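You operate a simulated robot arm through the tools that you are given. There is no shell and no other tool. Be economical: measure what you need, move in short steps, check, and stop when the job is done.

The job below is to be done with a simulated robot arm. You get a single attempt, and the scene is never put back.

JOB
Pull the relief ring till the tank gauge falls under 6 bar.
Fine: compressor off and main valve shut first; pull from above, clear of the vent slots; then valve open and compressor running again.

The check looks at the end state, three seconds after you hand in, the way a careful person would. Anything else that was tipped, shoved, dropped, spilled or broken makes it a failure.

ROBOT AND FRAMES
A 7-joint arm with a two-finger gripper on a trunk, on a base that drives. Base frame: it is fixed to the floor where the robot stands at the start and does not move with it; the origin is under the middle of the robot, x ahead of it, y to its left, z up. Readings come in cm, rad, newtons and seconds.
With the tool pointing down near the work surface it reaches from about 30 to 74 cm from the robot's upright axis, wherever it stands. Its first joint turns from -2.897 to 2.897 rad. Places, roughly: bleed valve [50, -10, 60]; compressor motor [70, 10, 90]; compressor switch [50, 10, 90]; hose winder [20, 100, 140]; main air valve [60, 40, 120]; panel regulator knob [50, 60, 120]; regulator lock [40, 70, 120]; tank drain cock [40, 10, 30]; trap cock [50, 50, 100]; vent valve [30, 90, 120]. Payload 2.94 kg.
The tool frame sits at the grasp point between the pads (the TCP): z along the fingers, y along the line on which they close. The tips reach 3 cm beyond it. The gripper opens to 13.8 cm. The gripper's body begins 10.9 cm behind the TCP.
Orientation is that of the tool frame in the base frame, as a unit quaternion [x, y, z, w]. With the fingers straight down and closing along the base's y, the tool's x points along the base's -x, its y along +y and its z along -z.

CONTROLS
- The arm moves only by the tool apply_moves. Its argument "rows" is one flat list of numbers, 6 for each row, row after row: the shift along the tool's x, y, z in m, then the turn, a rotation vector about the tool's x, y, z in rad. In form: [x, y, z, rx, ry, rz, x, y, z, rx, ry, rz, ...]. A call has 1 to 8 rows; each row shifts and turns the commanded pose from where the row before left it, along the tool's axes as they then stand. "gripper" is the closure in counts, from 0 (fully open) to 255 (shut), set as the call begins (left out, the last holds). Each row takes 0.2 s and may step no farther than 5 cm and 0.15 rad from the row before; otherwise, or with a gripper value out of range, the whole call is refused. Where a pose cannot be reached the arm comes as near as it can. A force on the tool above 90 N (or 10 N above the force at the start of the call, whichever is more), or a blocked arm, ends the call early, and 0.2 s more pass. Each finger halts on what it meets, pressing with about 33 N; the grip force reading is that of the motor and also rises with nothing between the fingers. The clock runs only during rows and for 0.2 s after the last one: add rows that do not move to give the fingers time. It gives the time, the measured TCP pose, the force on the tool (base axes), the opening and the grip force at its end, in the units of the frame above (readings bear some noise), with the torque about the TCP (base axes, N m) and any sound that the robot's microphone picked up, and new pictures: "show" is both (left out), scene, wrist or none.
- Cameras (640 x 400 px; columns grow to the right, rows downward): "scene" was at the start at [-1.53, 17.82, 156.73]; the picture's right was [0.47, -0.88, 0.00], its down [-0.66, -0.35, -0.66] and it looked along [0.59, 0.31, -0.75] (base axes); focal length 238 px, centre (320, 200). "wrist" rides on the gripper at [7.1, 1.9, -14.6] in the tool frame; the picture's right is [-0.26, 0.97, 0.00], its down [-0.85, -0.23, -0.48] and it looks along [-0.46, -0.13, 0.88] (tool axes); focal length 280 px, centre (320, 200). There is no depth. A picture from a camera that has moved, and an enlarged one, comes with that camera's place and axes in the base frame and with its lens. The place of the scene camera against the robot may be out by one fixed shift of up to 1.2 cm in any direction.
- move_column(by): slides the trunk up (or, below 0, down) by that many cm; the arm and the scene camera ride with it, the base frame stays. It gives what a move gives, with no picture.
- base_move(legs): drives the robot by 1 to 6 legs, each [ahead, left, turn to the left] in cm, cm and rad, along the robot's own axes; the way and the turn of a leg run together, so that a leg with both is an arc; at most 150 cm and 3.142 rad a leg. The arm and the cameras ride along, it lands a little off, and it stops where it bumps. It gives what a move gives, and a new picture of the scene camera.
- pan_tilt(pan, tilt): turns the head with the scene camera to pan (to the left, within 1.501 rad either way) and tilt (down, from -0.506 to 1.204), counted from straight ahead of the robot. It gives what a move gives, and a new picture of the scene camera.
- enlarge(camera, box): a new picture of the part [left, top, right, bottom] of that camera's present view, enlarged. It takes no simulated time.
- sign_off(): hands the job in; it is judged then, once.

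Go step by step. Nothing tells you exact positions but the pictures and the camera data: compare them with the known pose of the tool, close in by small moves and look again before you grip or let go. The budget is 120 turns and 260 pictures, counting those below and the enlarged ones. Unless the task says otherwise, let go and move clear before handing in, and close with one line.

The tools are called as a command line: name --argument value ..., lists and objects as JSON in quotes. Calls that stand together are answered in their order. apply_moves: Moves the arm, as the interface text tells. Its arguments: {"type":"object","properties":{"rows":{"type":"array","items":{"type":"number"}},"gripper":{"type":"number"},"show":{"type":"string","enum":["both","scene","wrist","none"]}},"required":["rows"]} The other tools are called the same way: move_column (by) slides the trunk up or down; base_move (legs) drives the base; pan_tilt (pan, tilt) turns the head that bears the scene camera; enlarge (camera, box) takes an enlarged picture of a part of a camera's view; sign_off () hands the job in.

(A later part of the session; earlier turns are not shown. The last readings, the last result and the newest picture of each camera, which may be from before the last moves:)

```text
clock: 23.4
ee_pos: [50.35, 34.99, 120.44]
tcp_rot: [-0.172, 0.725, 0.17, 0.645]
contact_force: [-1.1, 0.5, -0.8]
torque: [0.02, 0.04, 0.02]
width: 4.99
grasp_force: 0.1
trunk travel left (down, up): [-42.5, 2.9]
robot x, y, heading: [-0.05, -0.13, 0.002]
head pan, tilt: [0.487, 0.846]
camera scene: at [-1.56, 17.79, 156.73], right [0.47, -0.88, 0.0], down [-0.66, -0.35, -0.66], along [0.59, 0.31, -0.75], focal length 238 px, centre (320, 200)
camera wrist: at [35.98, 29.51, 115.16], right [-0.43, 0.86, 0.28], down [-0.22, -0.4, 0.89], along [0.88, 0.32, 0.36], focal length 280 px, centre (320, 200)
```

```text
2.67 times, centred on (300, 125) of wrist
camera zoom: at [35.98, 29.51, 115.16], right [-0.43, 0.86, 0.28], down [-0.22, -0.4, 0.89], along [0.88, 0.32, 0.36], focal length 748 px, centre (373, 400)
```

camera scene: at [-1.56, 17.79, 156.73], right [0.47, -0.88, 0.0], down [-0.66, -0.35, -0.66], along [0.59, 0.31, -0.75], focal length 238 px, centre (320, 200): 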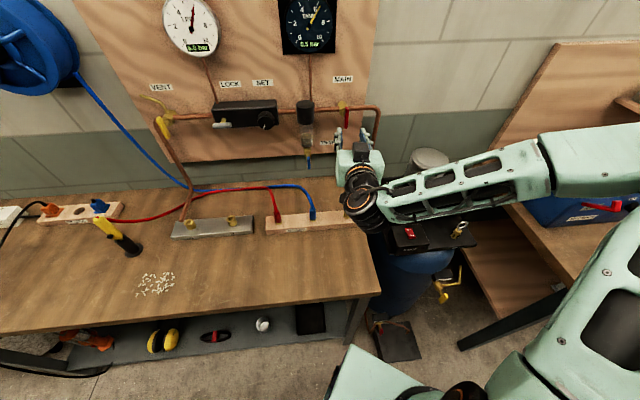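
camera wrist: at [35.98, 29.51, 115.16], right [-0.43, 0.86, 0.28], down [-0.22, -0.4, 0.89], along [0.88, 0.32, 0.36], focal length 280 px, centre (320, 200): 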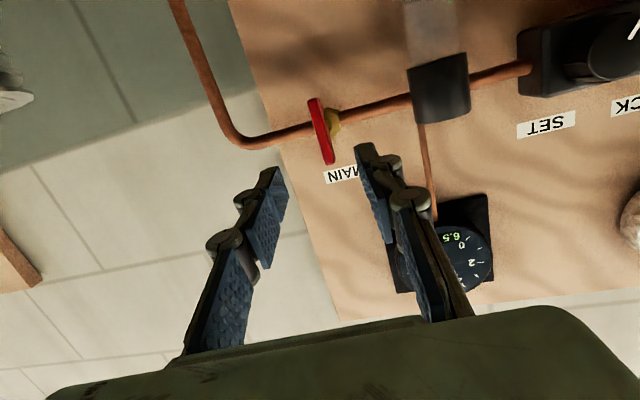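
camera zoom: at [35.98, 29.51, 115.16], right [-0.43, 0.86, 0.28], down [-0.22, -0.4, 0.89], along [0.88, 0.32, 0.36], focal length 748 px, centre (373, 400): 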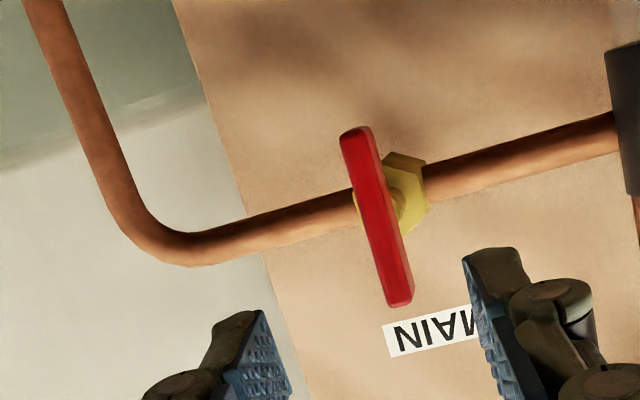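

The main valve is clearly shut (lever across the pipe). Now I'll bring the tool back to pointing down and head for the relief ring.

apply_moves --rows '[0, 0, -0.02, 0, 0, -0.06, 0, 0, 0, 0, 0.146, 0, 0, 0, 0, 0, 0.146, 0, 0, 0, 0, 0, 0.146, 0, 0, 0, 0, 0, 0.146, 0, 0, 0, 0, 0, 0.146, 0, 0, 0, 0, 0, 0.146, 0, 0, 0, 0, 0, 0.146, 0]' --show "none"

apply_moves --rows '[0, 0, 0, 0, 0.146, 0, 0, 0, 0, 0, 0.146, 0, 0, 0, 0, 0, 0.146, 0]' --show "none"

```text
clock: 25.2
ee_pos: [48.52, 34.18, 120.64]
tcp_rot: [-0.244, 0.945, 0.037, 0.215]
contact_force: [-0.1, 0.6, -0.2]
torque: [0.03, 0.02, 0.03]
width: 5.0
grasp_force: 0.0
trunk travel left (down, up): [-42.5, 2.9]
robot x, y, heading: [0.07, -0.19, 0.0]
head pan, tilt: [0.487, 0.846]
```

```text
clock: 26.0
ee_pos: [48.44, 34.31, 120.66]
tcp_rot: [-0.247, 0.969, -0.016, 0.002]
contact_force: [-0.4, 0.1, -0.4]
torque: [-0.01, -0.02, -0.07]
width: 5.0
grasp_force: 0.1
trunk travel left (down, up): [-42.5, 2.9]
robot x, y, heading: [-0.27, 0.08, -0.002]
head pan, tilt: [0.487, 0.846]
```

apply_moves --rows '[0.0146, -0.0437, 0, 0, 0, 0, 0.0146, -0.0437, 0, 0, 0, 0, 0.0146, -0.0437, 0, 0, 0, 0, 0.0146, -0.0437, 0, 0, 0, 0, 0.0146, -0.0437, 0, 0, 0, 0, 0.0146, -0.0437, 0, 0, 0, 0, 0.0146, -0.0437, 0, 0, 0, 0, 0.0146, -0.0437, 0, 0, 0, 0]'

enlarge --camera "scene" --box '[435, 205, 499, 245]'

```text
clock: 27.8
ee_pos: [54.84, -1.98, 121.73]
tcp_rot: [-0.246, 0.969, -0.016, 0.003]
contact_force: [-0.5, 0.4, -0.6]
torque: [0.0, 0.03, 0.0]
width: 4.98
grasp_force: 0.0
trunk travel left (down, up): [-42.5, 2.9]
robot x, y, heading: [0.23, -0.25, 0.0]
head pan, tilt: [0.487, 0.846]
camera scene: at [-1.51, 17.73, 156.74], right [0.47, -0.88, 0.0], down [-0.66, -0.35, -0.66], along [0.59, 0.31, -0.75], focal length 238 px, centre (320, 200)
camera wrist: at [47.53, -3.38, 136.24], right [-0.23, 0.97, -0.03], down [0.85, 0.22, 0.48], along [0.48, 0.08, -0.88], focal length 280 px, centre (320, 200)
```

scene: 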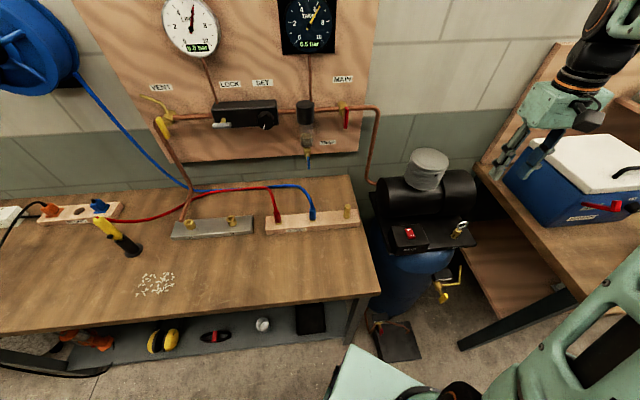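
wrist: 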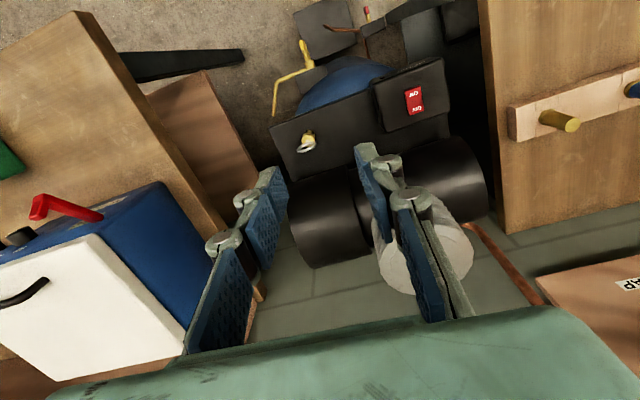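

```text
10.00 times, centred on (467, 225) of scene
camera zoom: at [-1.51, 17.73, 156.74], right [0.47, -0.88, 0.0], down [-0.66, -0.35, -0.66], along [0.59, 0.31, -0.75], focal length 2380 px, centre (-1150, -50)
```

zoom: 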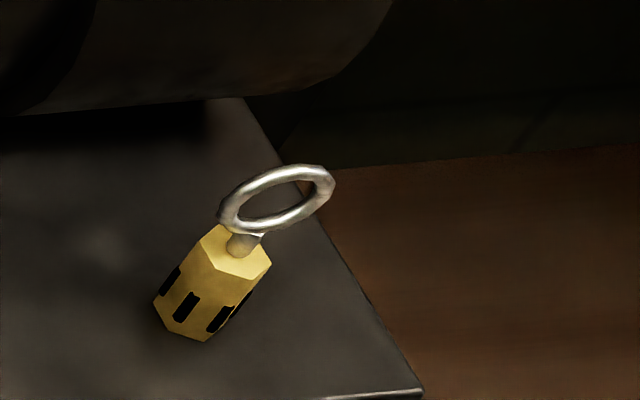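

enlarge --camera "wrist" --box '[272, 110, 352, 160]'

```text
8.00 times, centred on (312, 135) of wrist
camera zoom: at [47.53, -3.38, 136.24], right [-0.23, 0.97, -0.03], down [0.85, 0.22, 0.48], along [0.48, 0.08, -0.88], focal length 2243 px, centre (384, 720)
```

zoom: 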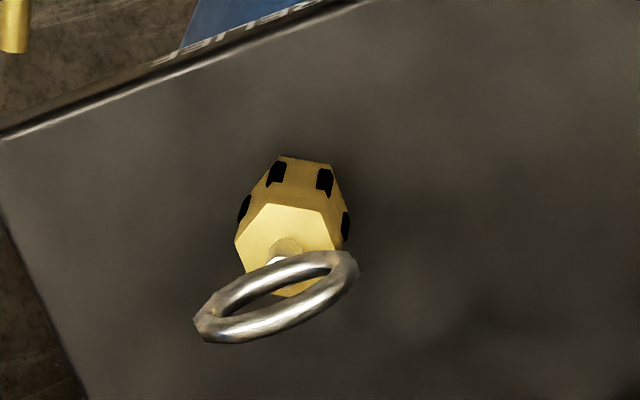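

The ring stands upright in a plane roughly parallel to the wall near (62, -3, 91.5), and the motor is close behind it. I'll grip it from above by its left and right edges with only the fingertips. Moving closer above it now.

apply_moves --rows '[0, 0, 0, -0.0325, 0, -0.07, -0.03, -0.022, 0, 0, 0, 0, -0.03, -0.022, 0, 0, 0, 0, 0, 0, 0.04, 0, 0, 0, 0, 0, 0.04, 0, 0, 0, 0, 0, 0.04, 0, 0, 0, 0, 0, 0.03, 0, 0, 0]'

enlarge --camera "scene" --box '[420, 185, 516, 245]'

enlarge --camera "wrist" --box '[240, 80, 400, 180]'

```text
clock: 29.4
ee_pos: [62.15, -2.39, 106.72]
tcp_rot: [-0.28, 0.96, -0.001, -0.001]
contact_force: [0.1, 0.5, 0.4]
torque: [-0.01, 0.0, -0.02]
width: 5.0
grasp_force: 0.0
trunk travel left (down, up): [-42.5, 2.9]
robot x, y, heading: [0.18, -0.28, -0.002]
head pan, tilt: [0.487, 0.846]
camera scene: at [-1.5, 17.81, 156.73], right [0.47, -0.88, 0.0], down [-0.66, -0.35, -0.66], along [0.58, 0.31, -0.75], focal length 238 px, centre (320, 200)
camera wrist: at [55.33, -4.65, 121.35], right [-0.3, 0.95, 0.0], down [0.84, 0.26, 0.47], along [0.45, 0.14, -0.88], focal length 280 px, centre (320, 200)
```

scene: 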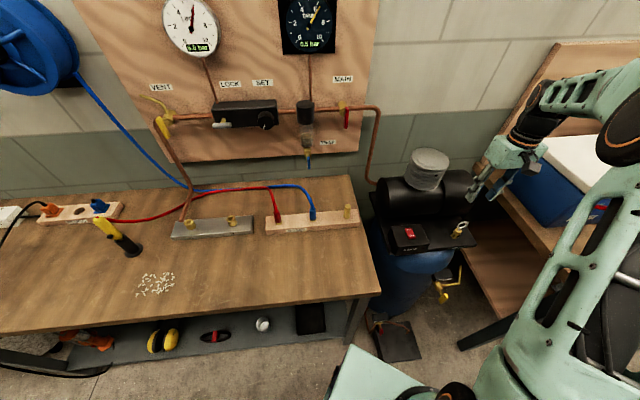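
wrist: 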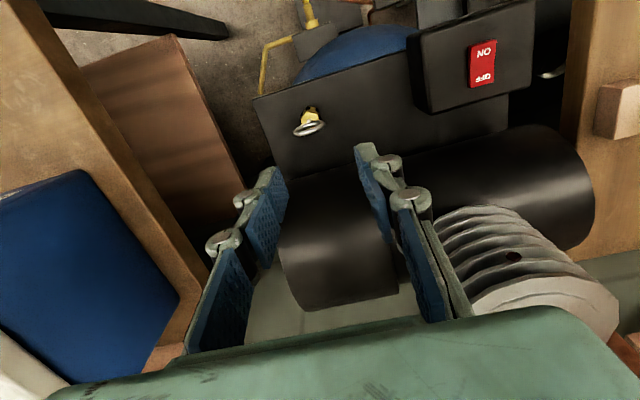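

```text
6.67 times, centred on (468, 215) of scene
camera zoom: at [-1.5, 17.81, 156.73], right [0.47, -0.88, 0.0], down [-0.66, -0.35, -0.66], along [0.58, 0.31, -0.75], focal length 1586 px, centre (-667, 100)
```

zoom: 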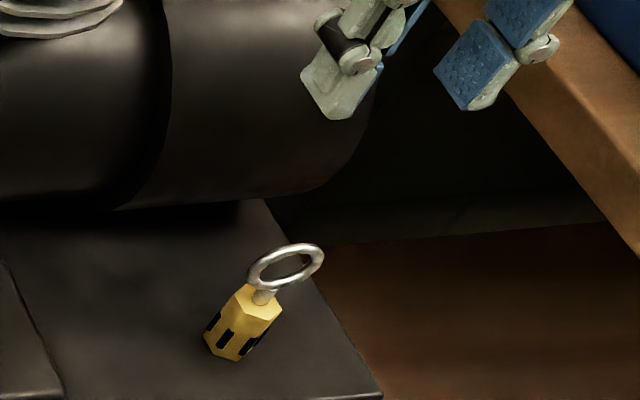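

```text
4.00 times, centred on (320, 130) of wrist
camera zoom: at [55.33, -4.65, 121.35], right [-0.3, 0.95, 0.0], down [0.84, 0.26, 0.47], along [0.45, 0.14, -0.88], focal length 1122 px, centre (320, 480)
```

zoom: 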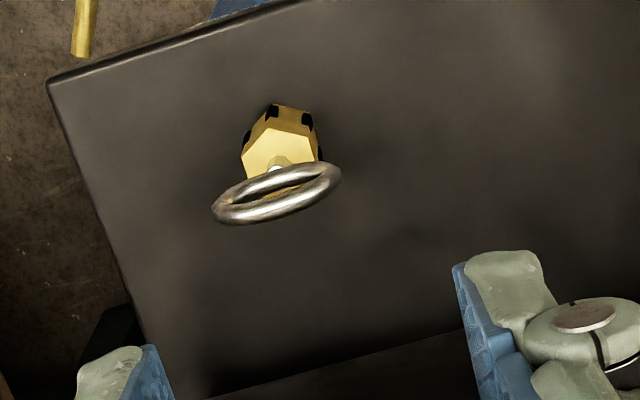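

The ring centre is now well fixed at about (62.7, -3.55, 91.3), outer diameter about 3.6 cm. I'll centre over it and come down part way.

apply_moves --rows '[0.0016, -0.0127, 0.02, 0, 0, 0, 0, 0, 0.035, 0, 0, 0, 0, 0, 0.035, 0, 0, 0]'

enlarge --camera "scene" --box '[420, 185, 516, 245]'

enlarge --camera "wrist" --box '[240, 80, 400, 180]'

```text
clock: 30.2
ee_pos: [62.68, -3.95, 97.75]
tcp_rot: [-0.28, 0.96, -0.001, 0.0]
contact_force: [-0.7, 0.5, -0.5]
torque: [-0.01, -0.03, 0.0]
width: 4.95
grasp_force: 0.1
trunk travel left (down, up): [-42.5, 2.9]
robot x, y, heading: [0.03, 0.14, -0.002]
head pan, tilt: [0.487, 0.846]
camera scene: at [-1.48, 17.81, 156.73], right [0.47, -0.88, 0.0], down [-0.66, -0.35, -0.66], along [0.58, 0.31, -0.75], focal length 238 px, centre (320, 200)
camera wrist: at [55.9, -6.1, 112.36], right [-0.3, 0.95, 0.0], down [0.84, 0.26, 0.47], along [0.45, 0.14, -0.88], focal length 280 px, centre (320, 200)
```

scene: 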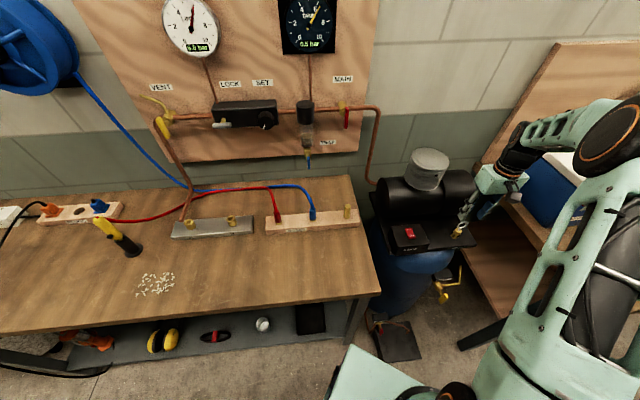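
wrist: 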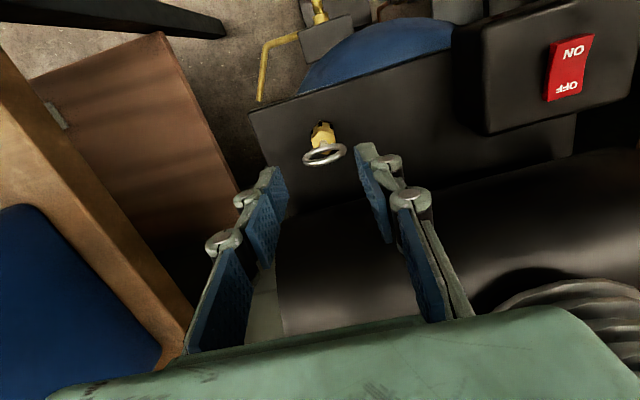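

```text
6.67 times, centred on (468, 215) of scene
camera zoom: at [-1.48, 17.81, 156.73], right [0.47, -0.88, 0.0], down [-0.66, -0.35, -0.66], along [0.58, 0.31, -0.75], focal length 1586 px, centre (-667, 100)
```

zoom: 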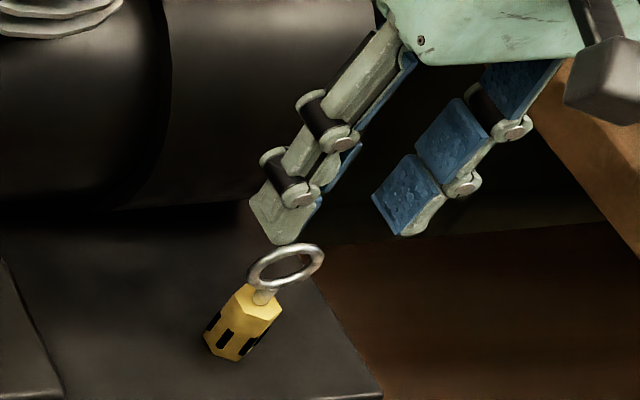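

```text
4.00 times, centred on (320, 130) of wrist
camera zoom: at [55.9, -6.1, 112.36], right [-0.3, 0.95, 0.0], down [0.84, 0.26, 0.47], along [0.45, 0.14, -0.88], focal length 1122 px, centre (320, 480)
```

zoom: 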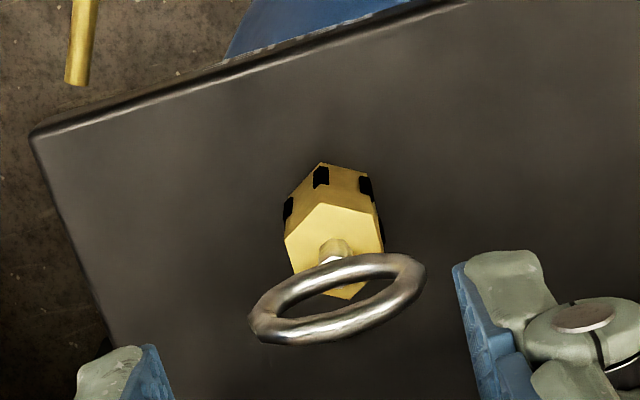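

Both wrist views agree on a ring centre of (62.65, -3.6, 91.2). I'll go down so the tips sit just below the ring's equator, still above the brass body with the slots.

apply_moves --rows '[-0.0015, 0.0028, 0.02, 0, 0, 0, 0, 0, 0.0225, 0, 0, 0]'

enlarge --camera "scene" --box '[420, 185, 516, 245]'

enlarge --camera "wrist" --box '[240, 100, 400, 200]'

```text
clock: 30.8
ee_pos: [62.72, -3.45, 93.72]
tcp_rot: [-0.28, 0.96, -0.001, -0.001]
contact_force: [0.3, -1.0, -0.2]
torque: [-0.02, -0.05, 0.0]
width: 4.99
grasp_force: 0.1
trunk travel left (down, up): [-42.5, 2.9]
robot x, y, heading: [-0.01, 0.14, 0.0]
head pan, tilt: [0.487, 0.846]
camera scene: at [-1.5, 17.81, 156.73], right [0.47, -0.88, 0.0], down [-0.66, -0.35, -0.66], along [0.58, 0.31, -0.75], focal length 238 px, centre (320, 200)
camera wrist: at [55.83, -5.72, 108.36], right [-0.3, 0.95, 0.0], down [0.84, 0.26, 0.47], along [0.45, 0.14, -0.88], focal length 280 px, centre (320, 200)
```

scene: 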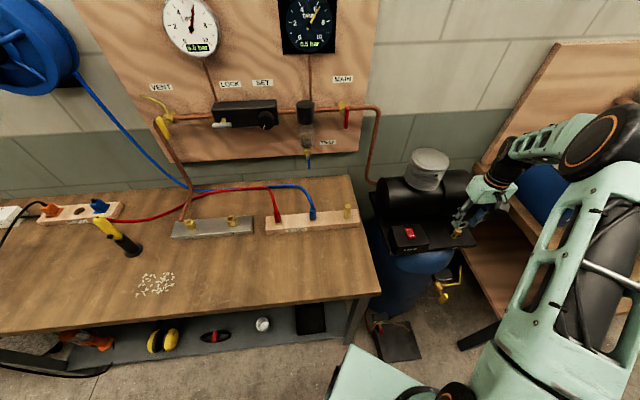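
wrist: 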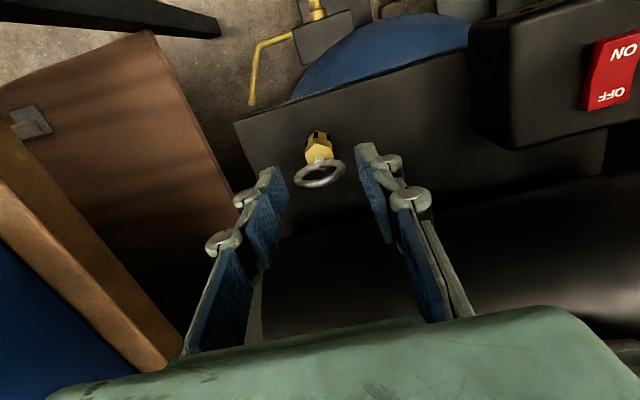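

```text
6.67 times, centred on (468, 215) of scene
camera zoom: at [-1.5, 17.81, 156.73], right [0.47, -0.88, 0.0], down [-0.66, -0.35, -0.66], along [0.58, 0.31, -0.75], focal length 1586 px, centre (-667, 100)
```

zoom: 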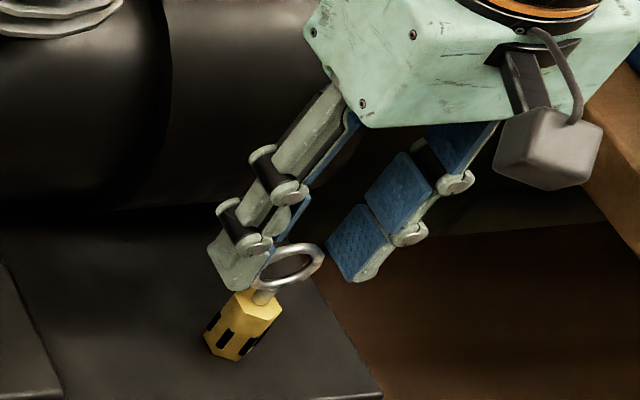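

```text
4.00 times, centred on (320, 150) of wrist
camera zoom: at [55.83, -5.72, 108.36], right [-0.3, 0.95, 0.0], down [0.84, 0.26, 0.47], along [0.45, 0.14, -0.88], focal length 1122 px, centre (320, 400)
```

zoom: 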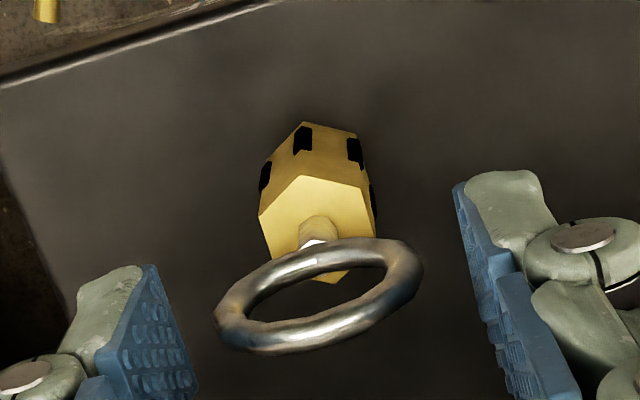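

The ring is centred between the fingertips and above the brass body. Closing on it now.

apply_moves --rows '[0, 0, 0, 0, 0, 0, 0, 0, 0, 0, 0, 0]' --gripper 255 --show "none"

enlarge --camera "scene" --box '[420, 185, 516, 245]'

enlarge --camera "wrist" --box '[240, 100, 400, 200]'

```text
clock: 31.4
ee_pos: [62.68, -3.63, 93.76]
tcp_rot: [-0.281, 0.96, -0.002, -0.001]
contact_force: [2.4, -2.3, -0.8]
torque: [-0.07, -0.09, 0.15]
width: 3.47
grasp_force: 44.9
trunk travel left (down, up): [-42.5, 2.9]
robot x, y, heading: [0.14, 0.06, -0.004]
head pan, tilt: [0.487, 0.846]
```

```text
6.67 times, centred on (468, 215) of scene
camera zoom: at [-1.5, 17.77, 156.73], right [0.47, -0.88, 0.0], down [-0.66, -0.35, -0.66], along [0.58, 0.31, -0.75], focal length 1586 px, centre (-667, 100)
```

zoom: 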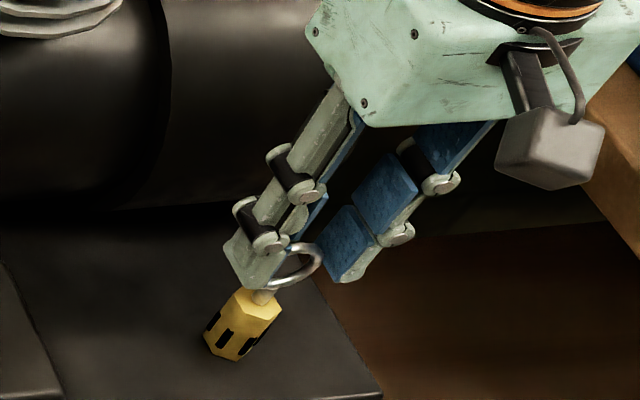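

```text
4.00 times, centred on (320, 150) of wrist
camera zoom: at [55.85, -5.8, 108.39], right [-0.3, 0.95, 0.0], down [0.84, 0.26, 0.47], along [0.45, 0.14, -0.88], focal length 1122 px, centre (320, 400)
```

zoom: 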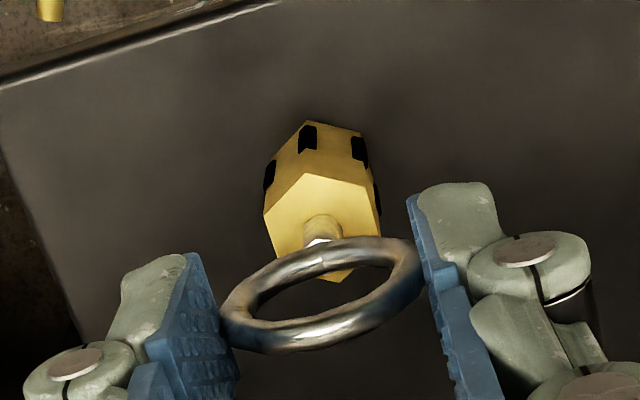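

The ring is held (3.5 cm). I'll pull straight up a few mm and watch force, sound and gauge.

apply_moves --rows '[0, 0, -0.004, 0, 0, 0]' --show "none"

enlarge --camera "scene" --box '[160, 0, 350, 60]'

```text
clock: 31.8
ee_pos: [62.79, -3.62, 94.16]
tcp_rot: [-0.28, 0.96, -0.002, -0.001]
contact_force: [0.4, -4.5, -2.1]
torque: [0.14, -0.61, 0.19]
width: 3.48
grasp_force: 45.0
trunk travel left (down, up): [-42.5, 2.9]
robot x, y, heading: [0.14, -0.07, 0.003]
head pan, tilt: [0.487, 0.846]
```

```text
3.37 times, centred on (255, 30) of scene
camera zoom: at [-1.51, 17.74, 156.73], right [0.47, -0.88, 0.0], down [-0.66, -0.35, -0.66], along [0.59, 0.31, -0.75], focal length 802 px, centre (539, 773)
```

zoom: 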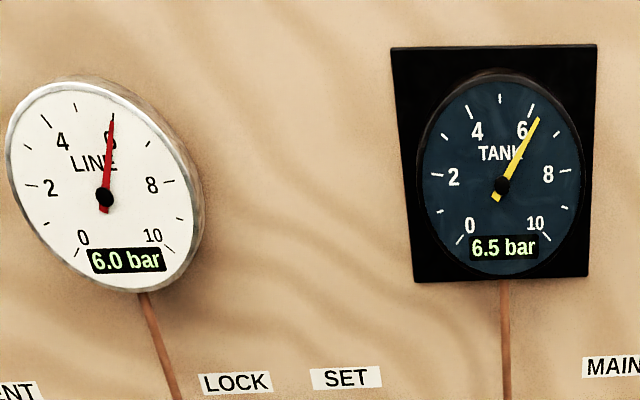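

apply_moves --rows '[0, 0, -0.004, 0, 0, 0]' --show "none"

apply_moves --rows '[0, 0, -0.003, 0, 0, 0]' --show "none"

enlarge --camera "scene" --box '[160, 0, 350, 60]'

enlarge --camera "wrist" --box '[240, 100, 400, 200]'

```text
clock: 32.2
ee_pos: [62.74, -3.56, 94.52]
tcp_rot: [-0.28, 0.96, 0.0, -0.002]
contact_force: [-1.7, -5.1, -3.6]
torque: [0.21, -0.74, 0.16]
width: 3.49
grasp_force: 44.6
trunk travel left (down, up): [-42.5, 2.9]
robot x, y, heading: [0.34, 0.02, -0.001]
head pan, tilt: [0.487, 0.846]
```

```text
clock: 32.6
ee_pos: [62.86, -3.61, 94.76]
tcp_rot: [-0.28, 0.96, -0.001, -0.001]
contact_force: [-2.3, -5.1, -4.9]
torque: [0.09, -0.24, 0.13]
width: 3.47
grasp_force: 45.3
trunk travel left (down, up): [-42.5, 2.9]
robot x, y, heading: [0.14, 0.02, 0.001]
head pan, tilt: [0.487, 0.846]
```

```text
3.37 times, centred on (255, 30) of scene
camera zoom: at [-1.52, 17.74, 156.73], right [0.47, -0.88, 0.0], down [-0.66, -0.35, -0.66], along [0.59, 0.31, -0.75], focal length 802 px, centre (539, 773)
```

zoom: 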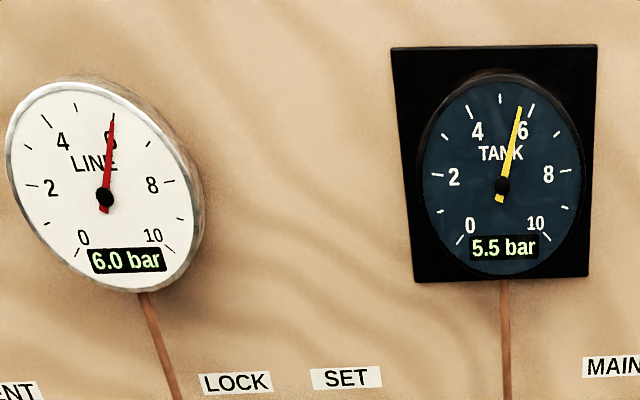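

```text
4.00 times, centred on (320, 150) of wrist
camera zoom: at [55.91, -5.82, 109.34], right [-0.3, 0.95, 0.0], down [0.84, 0.26, 0.47], along [0.45, 0.14, -0.88], focal length 1122 px, centre (320, 400)
```

zoom: 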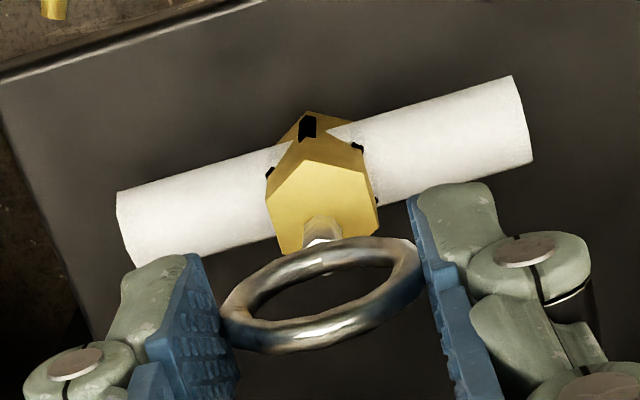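

The tank reads 5.5 bar and the valve is venting sideways below the fingers. I'll let the ring back down at once to stop it and release.

apply_moves --rows '[0, 0, 0.011, 0, 0, 0]' --show "none"

apply_moves --rows '[0, 0, 0, 0, 0, 0, 0, 0, 0, 0, 0, 0]' --gripper 163 --show "none"

enlarge --camera "wrist" --box '[240, 100, 400, 200]'

enlarge --camera "scene" --box '[160, 0, 350, 60]'

```text
clock: 33.0
ee_pos: [62.73, -3.6, 93.85]
tcp_rot: [-0.279, 0.96, -0.001, -0.001]
contact_force: [-5.0, -3.7, 2.9]
torque: [-0.46, 0.99, 0.17]
width: 3.45
grasp_force: 45.1
trunk travel left (down, up): [-42.5, 2.9]
robot x, y, heading: [-0.2, 0.07, -0.004]
head pan, tilt: [0.487, 0.846]
```

```text
clock: 33.6
ee_pos: [62.84, -3.52, 93.63]
tcp_rot: [-0.279, 0.96, -0.001, 0.0]
contact_force: [0.2, -0.3, 0.6]
torque: [-0.01, 0.02, 0.02]
width: 4.97
grasp_force: 0.0
trunk travel left (down, up): [-42.5, 2.9]
robot x, y, heading: [-0.14, -0.17, 0.006]
head pan, tilt: [0.487, 0.846]
```

```text
4.00 times, centred on (320, 150) of wrist
camera zoom: at [55.98, -5.79, 108.24], right [-0.3, 0.95, 0.0], down [0.84, 0.26, 0.47], along [0.45, 0.14, -0.88], focal length 1122 px, centre (320, 400)
```

zoom: 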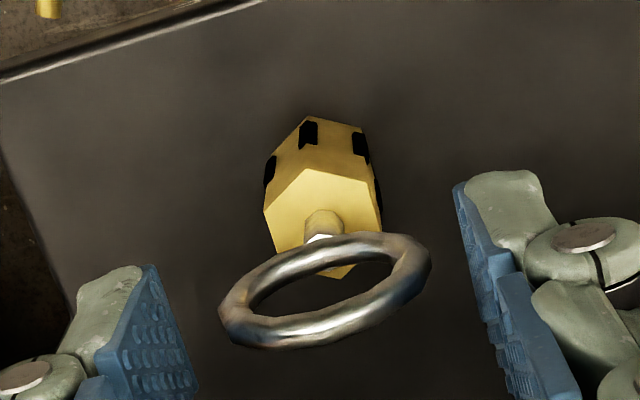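

```text
3.37 times, centred on (255, 30) of scene
camera zoom: at [-1.52, 17.82, 156.73], right [0.47, -0.88, 0.0], down [-0.66, -0.35, -0.66], along [0.59, 0.31, -0.75], focal length 802 px, centre (539, 773)
```

zoom: 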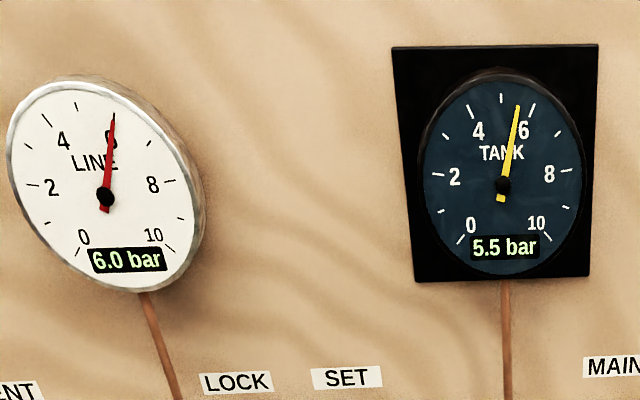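

The ring is back down, venting has stopped and the tank holds at 5.5 bar. Now back to the main valve to reopen it.

apply_moves --rows '[0, 0, -0.0465, 0, 0, 0, 0, 0, -0.0465, 0, 0, 0, 0, 0, -0.0465, 0, 0, 0, 0, 0, -0.0465, 0, 0, 0, 0, 0, -0.0465, 0, 0, 0, 0, 0, -0.0465, 0, 0, 0]' --show "none"

apply_moves --rows '[-0.002, 0.044, 0, 0, 0, 0, -0.002, 0.044, 0, 0, 0, 0, -0.002, 0.044, 0, 0, 0, 0, -0.002, 0.044, 0, 0, 0, 0, -0.002, 0.044, 0, 0, 0, 0, -0.002, 0.044, 0, 0, 0, 0, -0.02, 0.044, 0, 0, 0, 0, -0.02, 0.044, 0, 0, 0, 0]' --show "none"

apply_moves --rows '[-0.029, 0.036, 0, 0, 0, 0.07]' --show "none"

```text
clock: 35.0
ee_pos: [62.85, -3.37, 121.52]
tcp_rot: [-0.28, 0.96, -0.001, 0.0]
contact_force: [0.5, 0.4, -0.1]
torque: [0.02, -0.01, -0.03]
width: 4.99
grasp_force: 0.1
trunk travel left (down, up): [-42.5, 2.9]
robot x, y, heading: [0.14, -0.26, -0.003]
head pan, tilt: [0.487, 0.846]
```

```text
clock: 36.8
ee_pos: [48.43, 29.12, 121.25]
tcp_rot: [-0.28, 0.96, -0.001, -0.002]
contact_force: [0.3, -1.1, -0.5]
torque: [-0.02, 0.03, -0.04]
width: 4.97
grasp_force: 0.0
trunk travel left (down, up): [-42.5, 2.9]
robot x, y, heading: [0.04, 0.31, 0.004]
head pan, tilt: [0.487, 0.846]
```

```text
clock: 37.2
ee_pos: [48.81, 33.8, 121.3]
tcp_rot: [-0.247, 0.969, -0.001, -0.001]
contact_force: [-0.2, -0.3, -1.2]
torque: [-0.04, 0.0, 0.01]
width: 4.99
grasp_force: 0.0
trunk travel left (down, up): [-42.5, 2.9]
robot x, y, heading: [-0.06, -0.03, -0.0]
head pan, tilt: [0.487, 0.846]
```

apply_moves --rows '[0, 0, 0, 0, -0.146, 0, 0, 0, 0, 0, -0.146, 0, 0, 0, 0, 0, -0.146, 0, 0, 0, 0, 0, -0.146, 0, 0, 0, 0, 0, -0.146, 0, 0, 0, 0, 0, -0.146, 0, 0, 0, 0, 0, -0.146, 0, 0, 0, 0, 0, -0.146, 0]' --show "none"

apply_moves --rows '[0, 0, 0, 0, -0.146, 0, 0, 0, 0, 0, -0.146, 0]'

enlarge --camera "wrist" --box '[180, 50, 420, 200]'

```text
clock: 39.0
ee_pos: [49.26, 32.77, 121.11]
tcp_rot: [-0.191, 0.832, 0.119, 0.507]
contact_force: [0.6, 3.6, 1.8]
torque: [-0.27, 0.08, -0.23]
width: 4.96
grasp_force: 0.1
out of reach, approached as far as the arm can: row 7
trunk travel left (down, up): [-42.5, 2.9]
robot x, y, heading: [0.38, 0.14, 0.003]
head pan, tilt: [0.487, 0.846]
```

```text
clock: 39.6
ee_pos: [49.19, 33.17, 121.27]
tcp_rot: [-0.187, 0.743, 0.148, 0.626]
contact_force: [0.0, 0.1, 0.9]
torque: [-0.01, 0.0, 0.0]
width: 4.94
grasp_force: 0.0
trunk travel left (down, up): [-42.5, 2.9]
robot x, y, heading: [0.23, 0.29, 0.0]
head pan, tilt: [0.487, 0.846]
camera scene: at [-1.47, 17.84, 156.73], right [0.47, -0.88, 0.0], down [-0.66, -0.35, -0.66], along [0.58, 0.31, -0.75], focal length 238 px, centre (320, 200)
camera wrist: at [34.61, 27.52, 116.8], right [-0.41, 0.88, 0.24], down [-0.18, -0.34, 0.92], along [0.89, 0.33, 0.3], focal length 280 px, centre (320, 200)
```

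scene: 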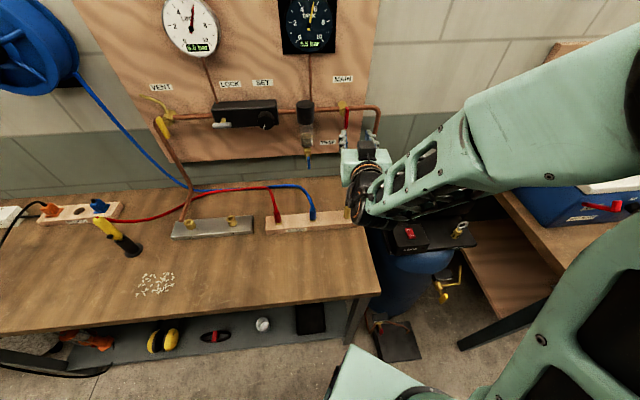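
wrist: 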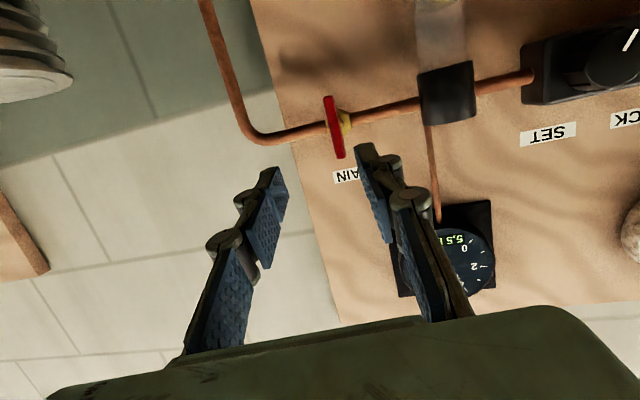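

```text
2.67 times, centred on (300, 125) of wrist
camera zoom: at [34.61, 27.52, 116.8], right [-0.41, 0.88, 0.24], down [-0.18, -0.34, 0.92], along [0.89, 0.33, 0.3], focal length 748 px, centre (373, 400)
```

zoom: 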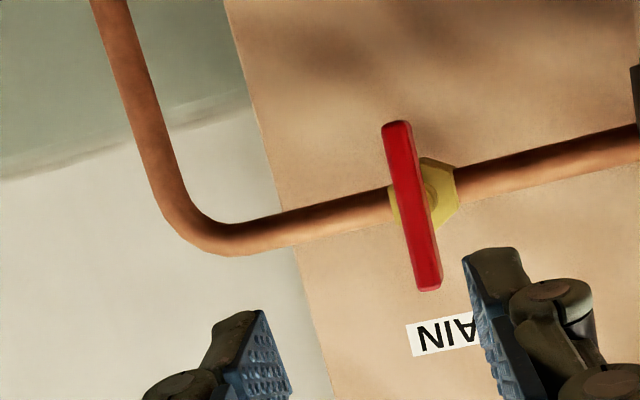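

The lever still stands across the pipe and the tank reads 5.5. I'll line up and advance part way.

apply_moves --rows '[0, 0, 0, 0, -0.06, 0.03, 0.006, 0.0138, 0.02, 0, 0, 0, 0, 0, 0.03, 0, 0, 0]'

enlarge --camera "scene" --box '[300, 80, 420, 155]'

```text
clock: 40.4
ee_pos: [52.97, 36.73, 120.05]
tcp_rot: [-0.171, 0.726, 0.162, 0.646]
contact_force: [-0.5, 0.6, -0.2]
torque: [0.03, -0.03, -0.03]
width: 4.98
grasp_force: 0.0
trunk travel left (down, up): [-42.5, 2.9]
robot x, y, heading: [-0.05, -0.15, 0.003]
head pan, tilt: [0.487, 0.846]
camera scene: at [-1.46, 17.82, 156.73], right [0.47, -0.88, 0.0], down [-0.66, -0.35, -0.66], along [0.58, 0.31, -0.75], focal length 238 px, centre (320, 200)
camera wrist: at [38.58, 31.36, 114.75], right [-0.41, 0.87, 0.27], down [-0.22, -0.39, 0.89], along [0.88, 0.31, 0.35], focal length 280 px, centre (320, 200)
```

scene: 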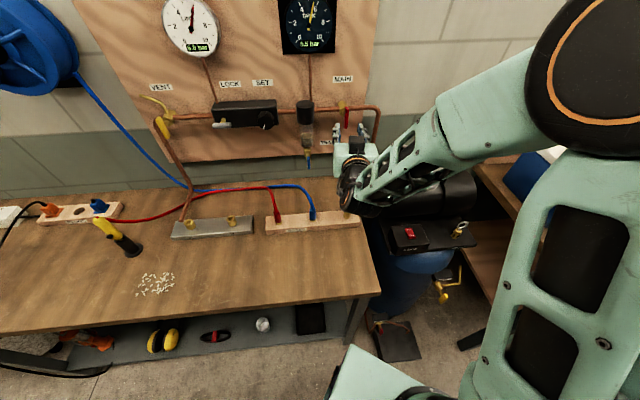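
wrist: 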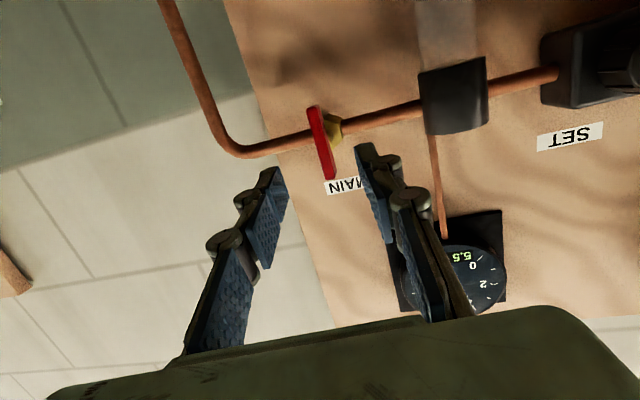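

```text
5.33 times, centred on (360, 118) of scene
camera zoom: at [-1.46, 17.82, 156.73], right [0.47, -0.88, 0.0], down [-0.66, -0.35, -0.66], along [0.58, 0.31, -0.75], focal length 1269 px, centre (107, 640)
```

zoom: 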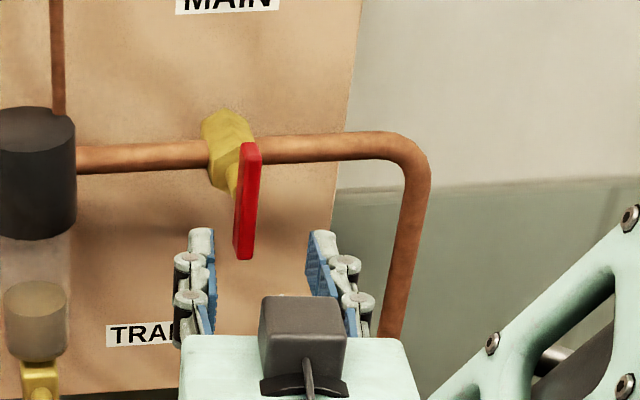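

apply_moves --rows '[0, 0, 0.03, 0, 0, 0, 0, 0, 0.029, 0, 0, 0]' --show "none"

apply_moves --rows '[0, 0, 0, 0, 0, 0, 0, 0, 0, 0, 0, 0, 0, 0, 0, 0, 0, 0]' --gripper 255 --show "wrist"

enlarge --camera "scene" --box '[300, 80, 420, 155]'

```text
clock: 41.0
ee_pos: [58.06, 39.36, 119.35]
tcp_rot: [-0.172, 0.726, 0.162, 0.645]
contact_force: [0.0, -0.6, 0.9]
torque: [-0.05, 0.0, 0.01]
width: 4.98
grasp_force: 0.1
trunk travel left (down, up): [-42.5, 2.9]
robot x, y, heading: [-0.03, -0.25, -0.004]
head pan, tilt: [0.487, 0.846]
```

```text
clock: 41.8
ee_pos: [58.26, 39.4, 119.46]
tcp_rot: [-0.173, 0.726, 0.162, 0.646]
contact_force: [2.4, 2.5, 0.1]
torque: [-0.81, -0.19, 0.17]
width: 1.01
grasp_force: 38.1
trunk travel left (down, up): [-42.5, 2.9]
robot x, y, heading: [-0.2, -0.11, -0.002]
head pan, tilt: [0.487, 0.846]
camera wrist: at [43.65, 34.08, 114.06], right [-0.41, 0.87, 0.27], down [-0.22, -0.39, 0.89], along [0.88, 0.31, 0.35], focal length 280 px, centre (320, 200)
```

wrist: 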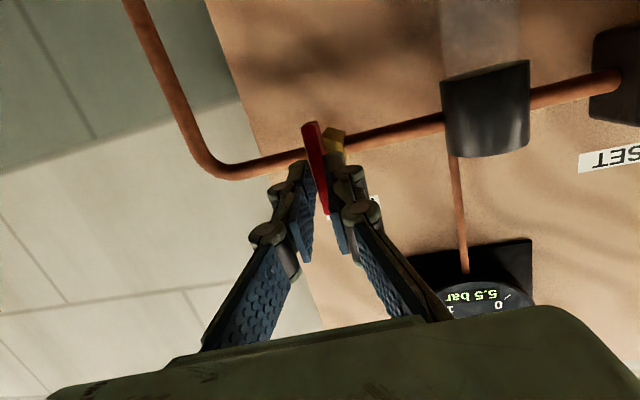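

```text
5.33 times, centred on (360, 118) of scene
camera zoom: at [-1.5, 17.88, 156.72], right [0.47, -0.88, 0.0], down [-0.66, -0.35, -0.66], along [0.58, 0.31, -0.75], focal length 1269 px, centre (107, 640)
```

zoom: 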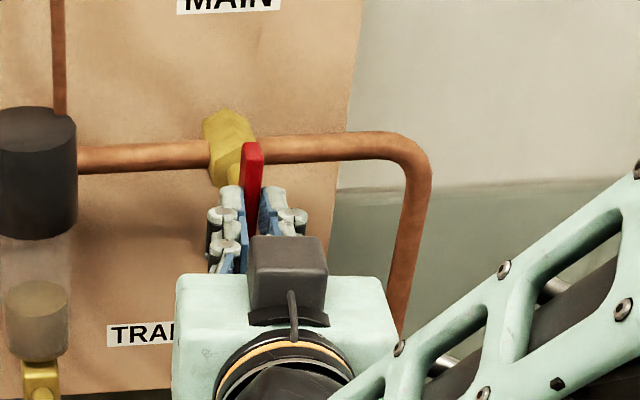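

The lever is gripped the same way as before. I'll turn it back counter-clockwise to open.

apply_moves --rows '[0, 0, 0, 0, 0, -0.13, 0, 0, 0, 0, 0, -0.13, 0, 0, 0, 0, 0, -0.13, 0, 0, 0, 0, 0, -0.13, 0, 0, 0, 0, 0, -0.13, 0, 0, 0, 0, 0, -0.13]' --show "none"

apply_moves --rows '[0, 0, 0, 0, 0, -0.13, 0, 0, 0, 0, 0, -0.13, 0, 0, 0, 0, 0, -0.13, 0, 0, 0, 0, 0, -0.13, 0, 0, 0, 0, 0, -0.13, 0, 0, 0, 0, 0, -0.13, 0, 0, 0, 0, 0, -0.06]'

enlarge --camera "wrist" --box '[220, 80, 460, 230]'

```text
clock: 43.2
ee_pos: [57.98, 39.55, 119.43]
tcp_rot: [-0.436, 0.606, -0.097, 0.658]
contact_force: [-3.6, 4.5, -4.6]
torque: [0.21, -0.22, 0.46]
width: 0.98
grasp_force: 36.3
trunk travel left (down, up): [-42.5, 2.9]
robot x, y, heading: [0.14, -0.05, -0.002]
head pan, tilt: [0.487, 0.846]
```

```text
clock: 44.8
ee_pos: [58.02, 39.41, 119.34]
tcp_rot: [0.645, -0.376, 0.356, -0.562]
contact_force: [-9.0, 3.1, -11.6]
torque: [0.76, 0.73, -0.63]
width: 1.01
grasp_force: 37.7
trunk travel left (down, up): [-42.5, 2.9]
robot x, y, heading: [-0.0, 0.03, 0.005]
head pan, tilt: [0.487, 0.846]
camera scene: at [-1.54, 17.96, 156.7], right [0.47, -0.88, 0.0], down [-0.66, -0.35, -0.66], along [0.59, 0.31, -0.75], focal length 238 px, centre (320, 200)
camera wrist: at [48.38, 26.28, 119.39], right [-0.21, 0.15, -0.97], down [-0.79, 0.56, 0.25], along [0.57, 0.82, 0.0], focal length 280 px, centre (320, 200)
```

scene: 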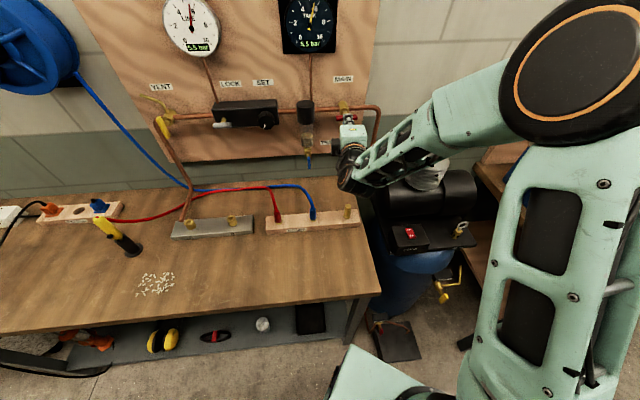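
wrist: 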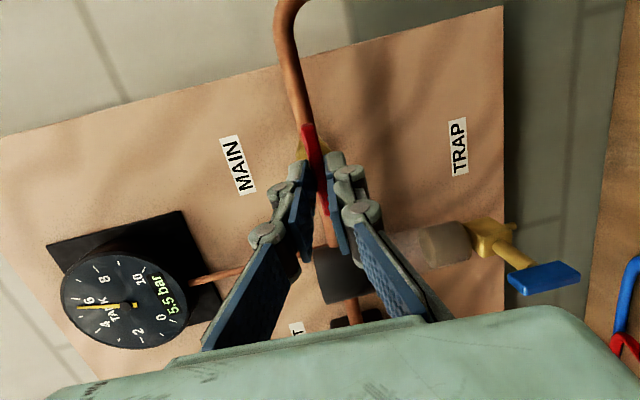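

```text
2.67 times, centred on (340, 155) of wrist
camera zoom: at [48.38, 26.28, 119.39], right [-0.21, 0.15, -0.97], down [-0.79, 0.56, 0.25], along [0.57, 0.82, 0.0], focal length 748 px, centre (267, 320)
```

zoom: 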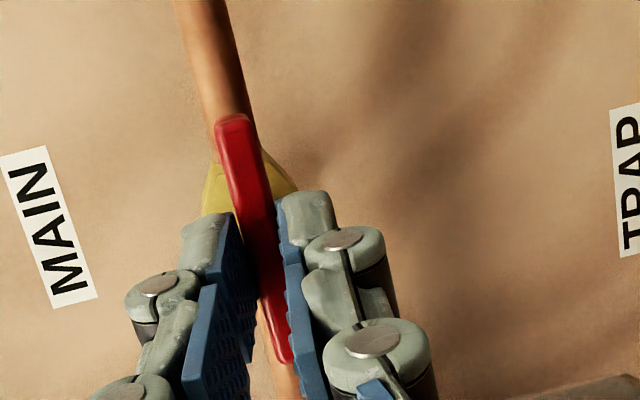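

The lever lies along the pipe again and the line gauge has equalised at 5.5, so the valve is open. I'll release and back off straight.

apply_moves --rows '[0, 0, 0, 0, 0, 0, 0, 0, 0, 0, 0, 0, 0, 0, 0, 0, 0, 0]' --gripper 163 --show "none"

apply_moves --rows '[0, 0, -0.03, 0, 0, 0, 0, 0, -0.035, 0, 0, 0, 0, 0, -0.035, 0, 0, 0, 0, 0, 0, 0, 0, 0.143, 0, 0, 0, 0, 0, 0.143, 0, 0, 0, 0, 0, 0.143, 0, 0, 0, 0, 0, 0.143, 0, 0, 0, 0, 0, 0.143]' --show "none"

apply_moves --rows '[0, 0, 0, 0, 0, 0.143, 0, 0, 0, 0, 0, 0.143, 0, 0, 0, 0, 0, 0.143, 0, 0, 0, 0, 0, 0.143, 0, 0, 0, 0, 0, 0.143, 0, 0, 0, 0, 0, 0.12]'

enlarge --camera "wrist" --box '[180, 0, 420, 150]'

```text
clock: 45.6
ee_pos: [58.1, 39.46, 119.6]
tcp_rot: [0.644, -0.376, 0.358, -0.562]
contact_force: [0.1, -0.4, -0.3]
torque: [-0.01, 0.01, 0.0]
width: 4.97
grasp_force: 0.1
trunk travel left (down, up): [-42.5, 2.9]
robot x, y, heading: [-0.32, 0.15, -0.006]
head pan, tilt: [0.487, 0.846]
```

```text
clock: 47.4
ee_pos: [49.17, 34.85, 120.66]
tcp_rot: [-0.471, 0.579, -0.137, 0.651]
contact_force: [0.1, 0.5, 0.2]
torque: [0.02, 0.0, 0.05]
width: 4.98
grasp_force: 0.1
trunk travel left (down, up): [-42.5, 2.9]
robot x, y, heading: [-0.07, 0.2, -0.003]
head pan, tilt: [0.487, 0.846]
```

```text
clock: 48.8
ee_pos: [49.24, 34.75, 120.58]
tcp_rot: [-0.196, 0.721, 0.138, 0.65]
contact_force: [0.2, 0.2, 0.0]
torque: [0.0, 0.0, 0.03]
width: 4.98
grasp_force: 0.0
trunk travel left (down, up): [-42.5, 2.9]
robot x, y, heading: [-0.14, -0.14, -0.003]
head pan, tilt: [0.487, 0.846]
camera scene: at [-1.51, 17.8, 156.73], right [0.47, -0.88, 0.0], down [-0.66, -0.35, -0.66], along [0.59, 0.31, -0.75], focal length 238 px, centre (320, 200)
camera wrist: at [35.06, 28.99, 115.16], right [-0.43, 0.88, 0.21], down [-0.25, -0.33, 0.91], along [0.87, 0.34, 0.36], focal length 280 px, centre (320, 200)
```

scene: 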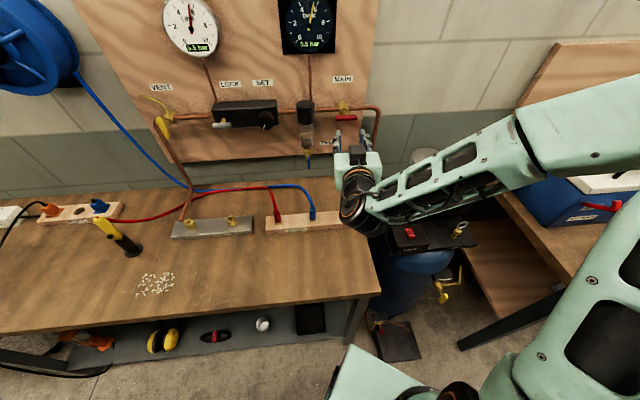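
wrist: 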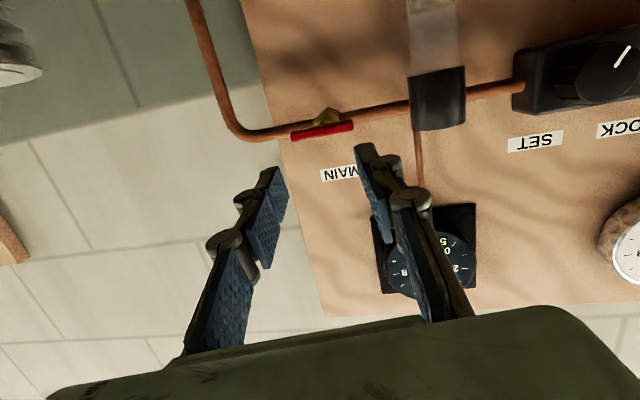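

```text
2.67 times, centred on (300, 75) of wrist
camera zoom: at [35.06, 28.99, 115.16], right [-0.43, 0.88, 0.21], down [-0.25, -0.33, 0.91], along [0.87, 0.34, 0.36], focal length 748 px, centre (373, 533)
```

zoom: 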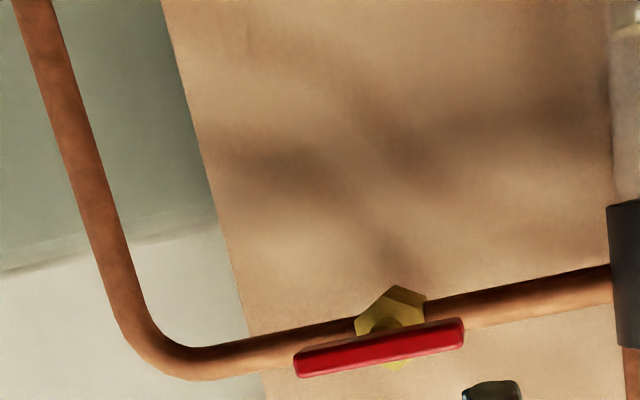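

The main valve lever is along the pipe again — fully open. Now I'll turn the tool down again, close the fingers and go to the switch's ON end.

apply_moves --rows '[0, 0, 0, 0, 0.146, 0, 0, 0, 0, 0, 0.146, 0, 0, 0, 0, 0, 0.146, 0, 0, 0, 0, 0, 0.146, 0, 0, 0, 0, 0, 0.146, 0, 0, 0, 0, 0, 0.146, 0, 0, 0, 0, 0, 0.146, 0, 0, 0, 0, 0, 0.146, 0]' --gripper 255 --show "none"

apply_moves --rows '[0, 0, 0, 0, 0.146, 0, 0, 0, 0, 0, 0.146, 0, 0, 0, -0.03, 0, 0, 0]' --show "none"

```text
clock: 50.6
ee_pos: [49.2, 34.77, 120.37]
tcp_rot: [-0.241, 0.96, 0.006, 0.144]
contact_force: [0.1, -0.4, -0.4]
torque: [0.02, 0.03, 0.0]
width: 0.01
grasp_force: 28.6
trunk travel left (down, up): [-42.5, 2.9]
robot x, y, heading: [-0.29, 0.05, -0.004]
head pan, tilt: [0.487, 0.846]
```

```text
clock: 51.4
ee_pos: [49.0, 34.91, 123.69]
tcp_rot: [-0.239, 0.97, -0.029, 0.005]
contact_force: [-0.9, -0.4, 0.7]
torque: [0.03, -0.04, 0.0]
width: 0.01
grasp_force: 28.4
trunk travel left (down, up): [-42.5, 2.9]
robot x, y, heading: [0.06, 0.28, -0.0]
head pan, tilt: [0.487, 0.846]
```

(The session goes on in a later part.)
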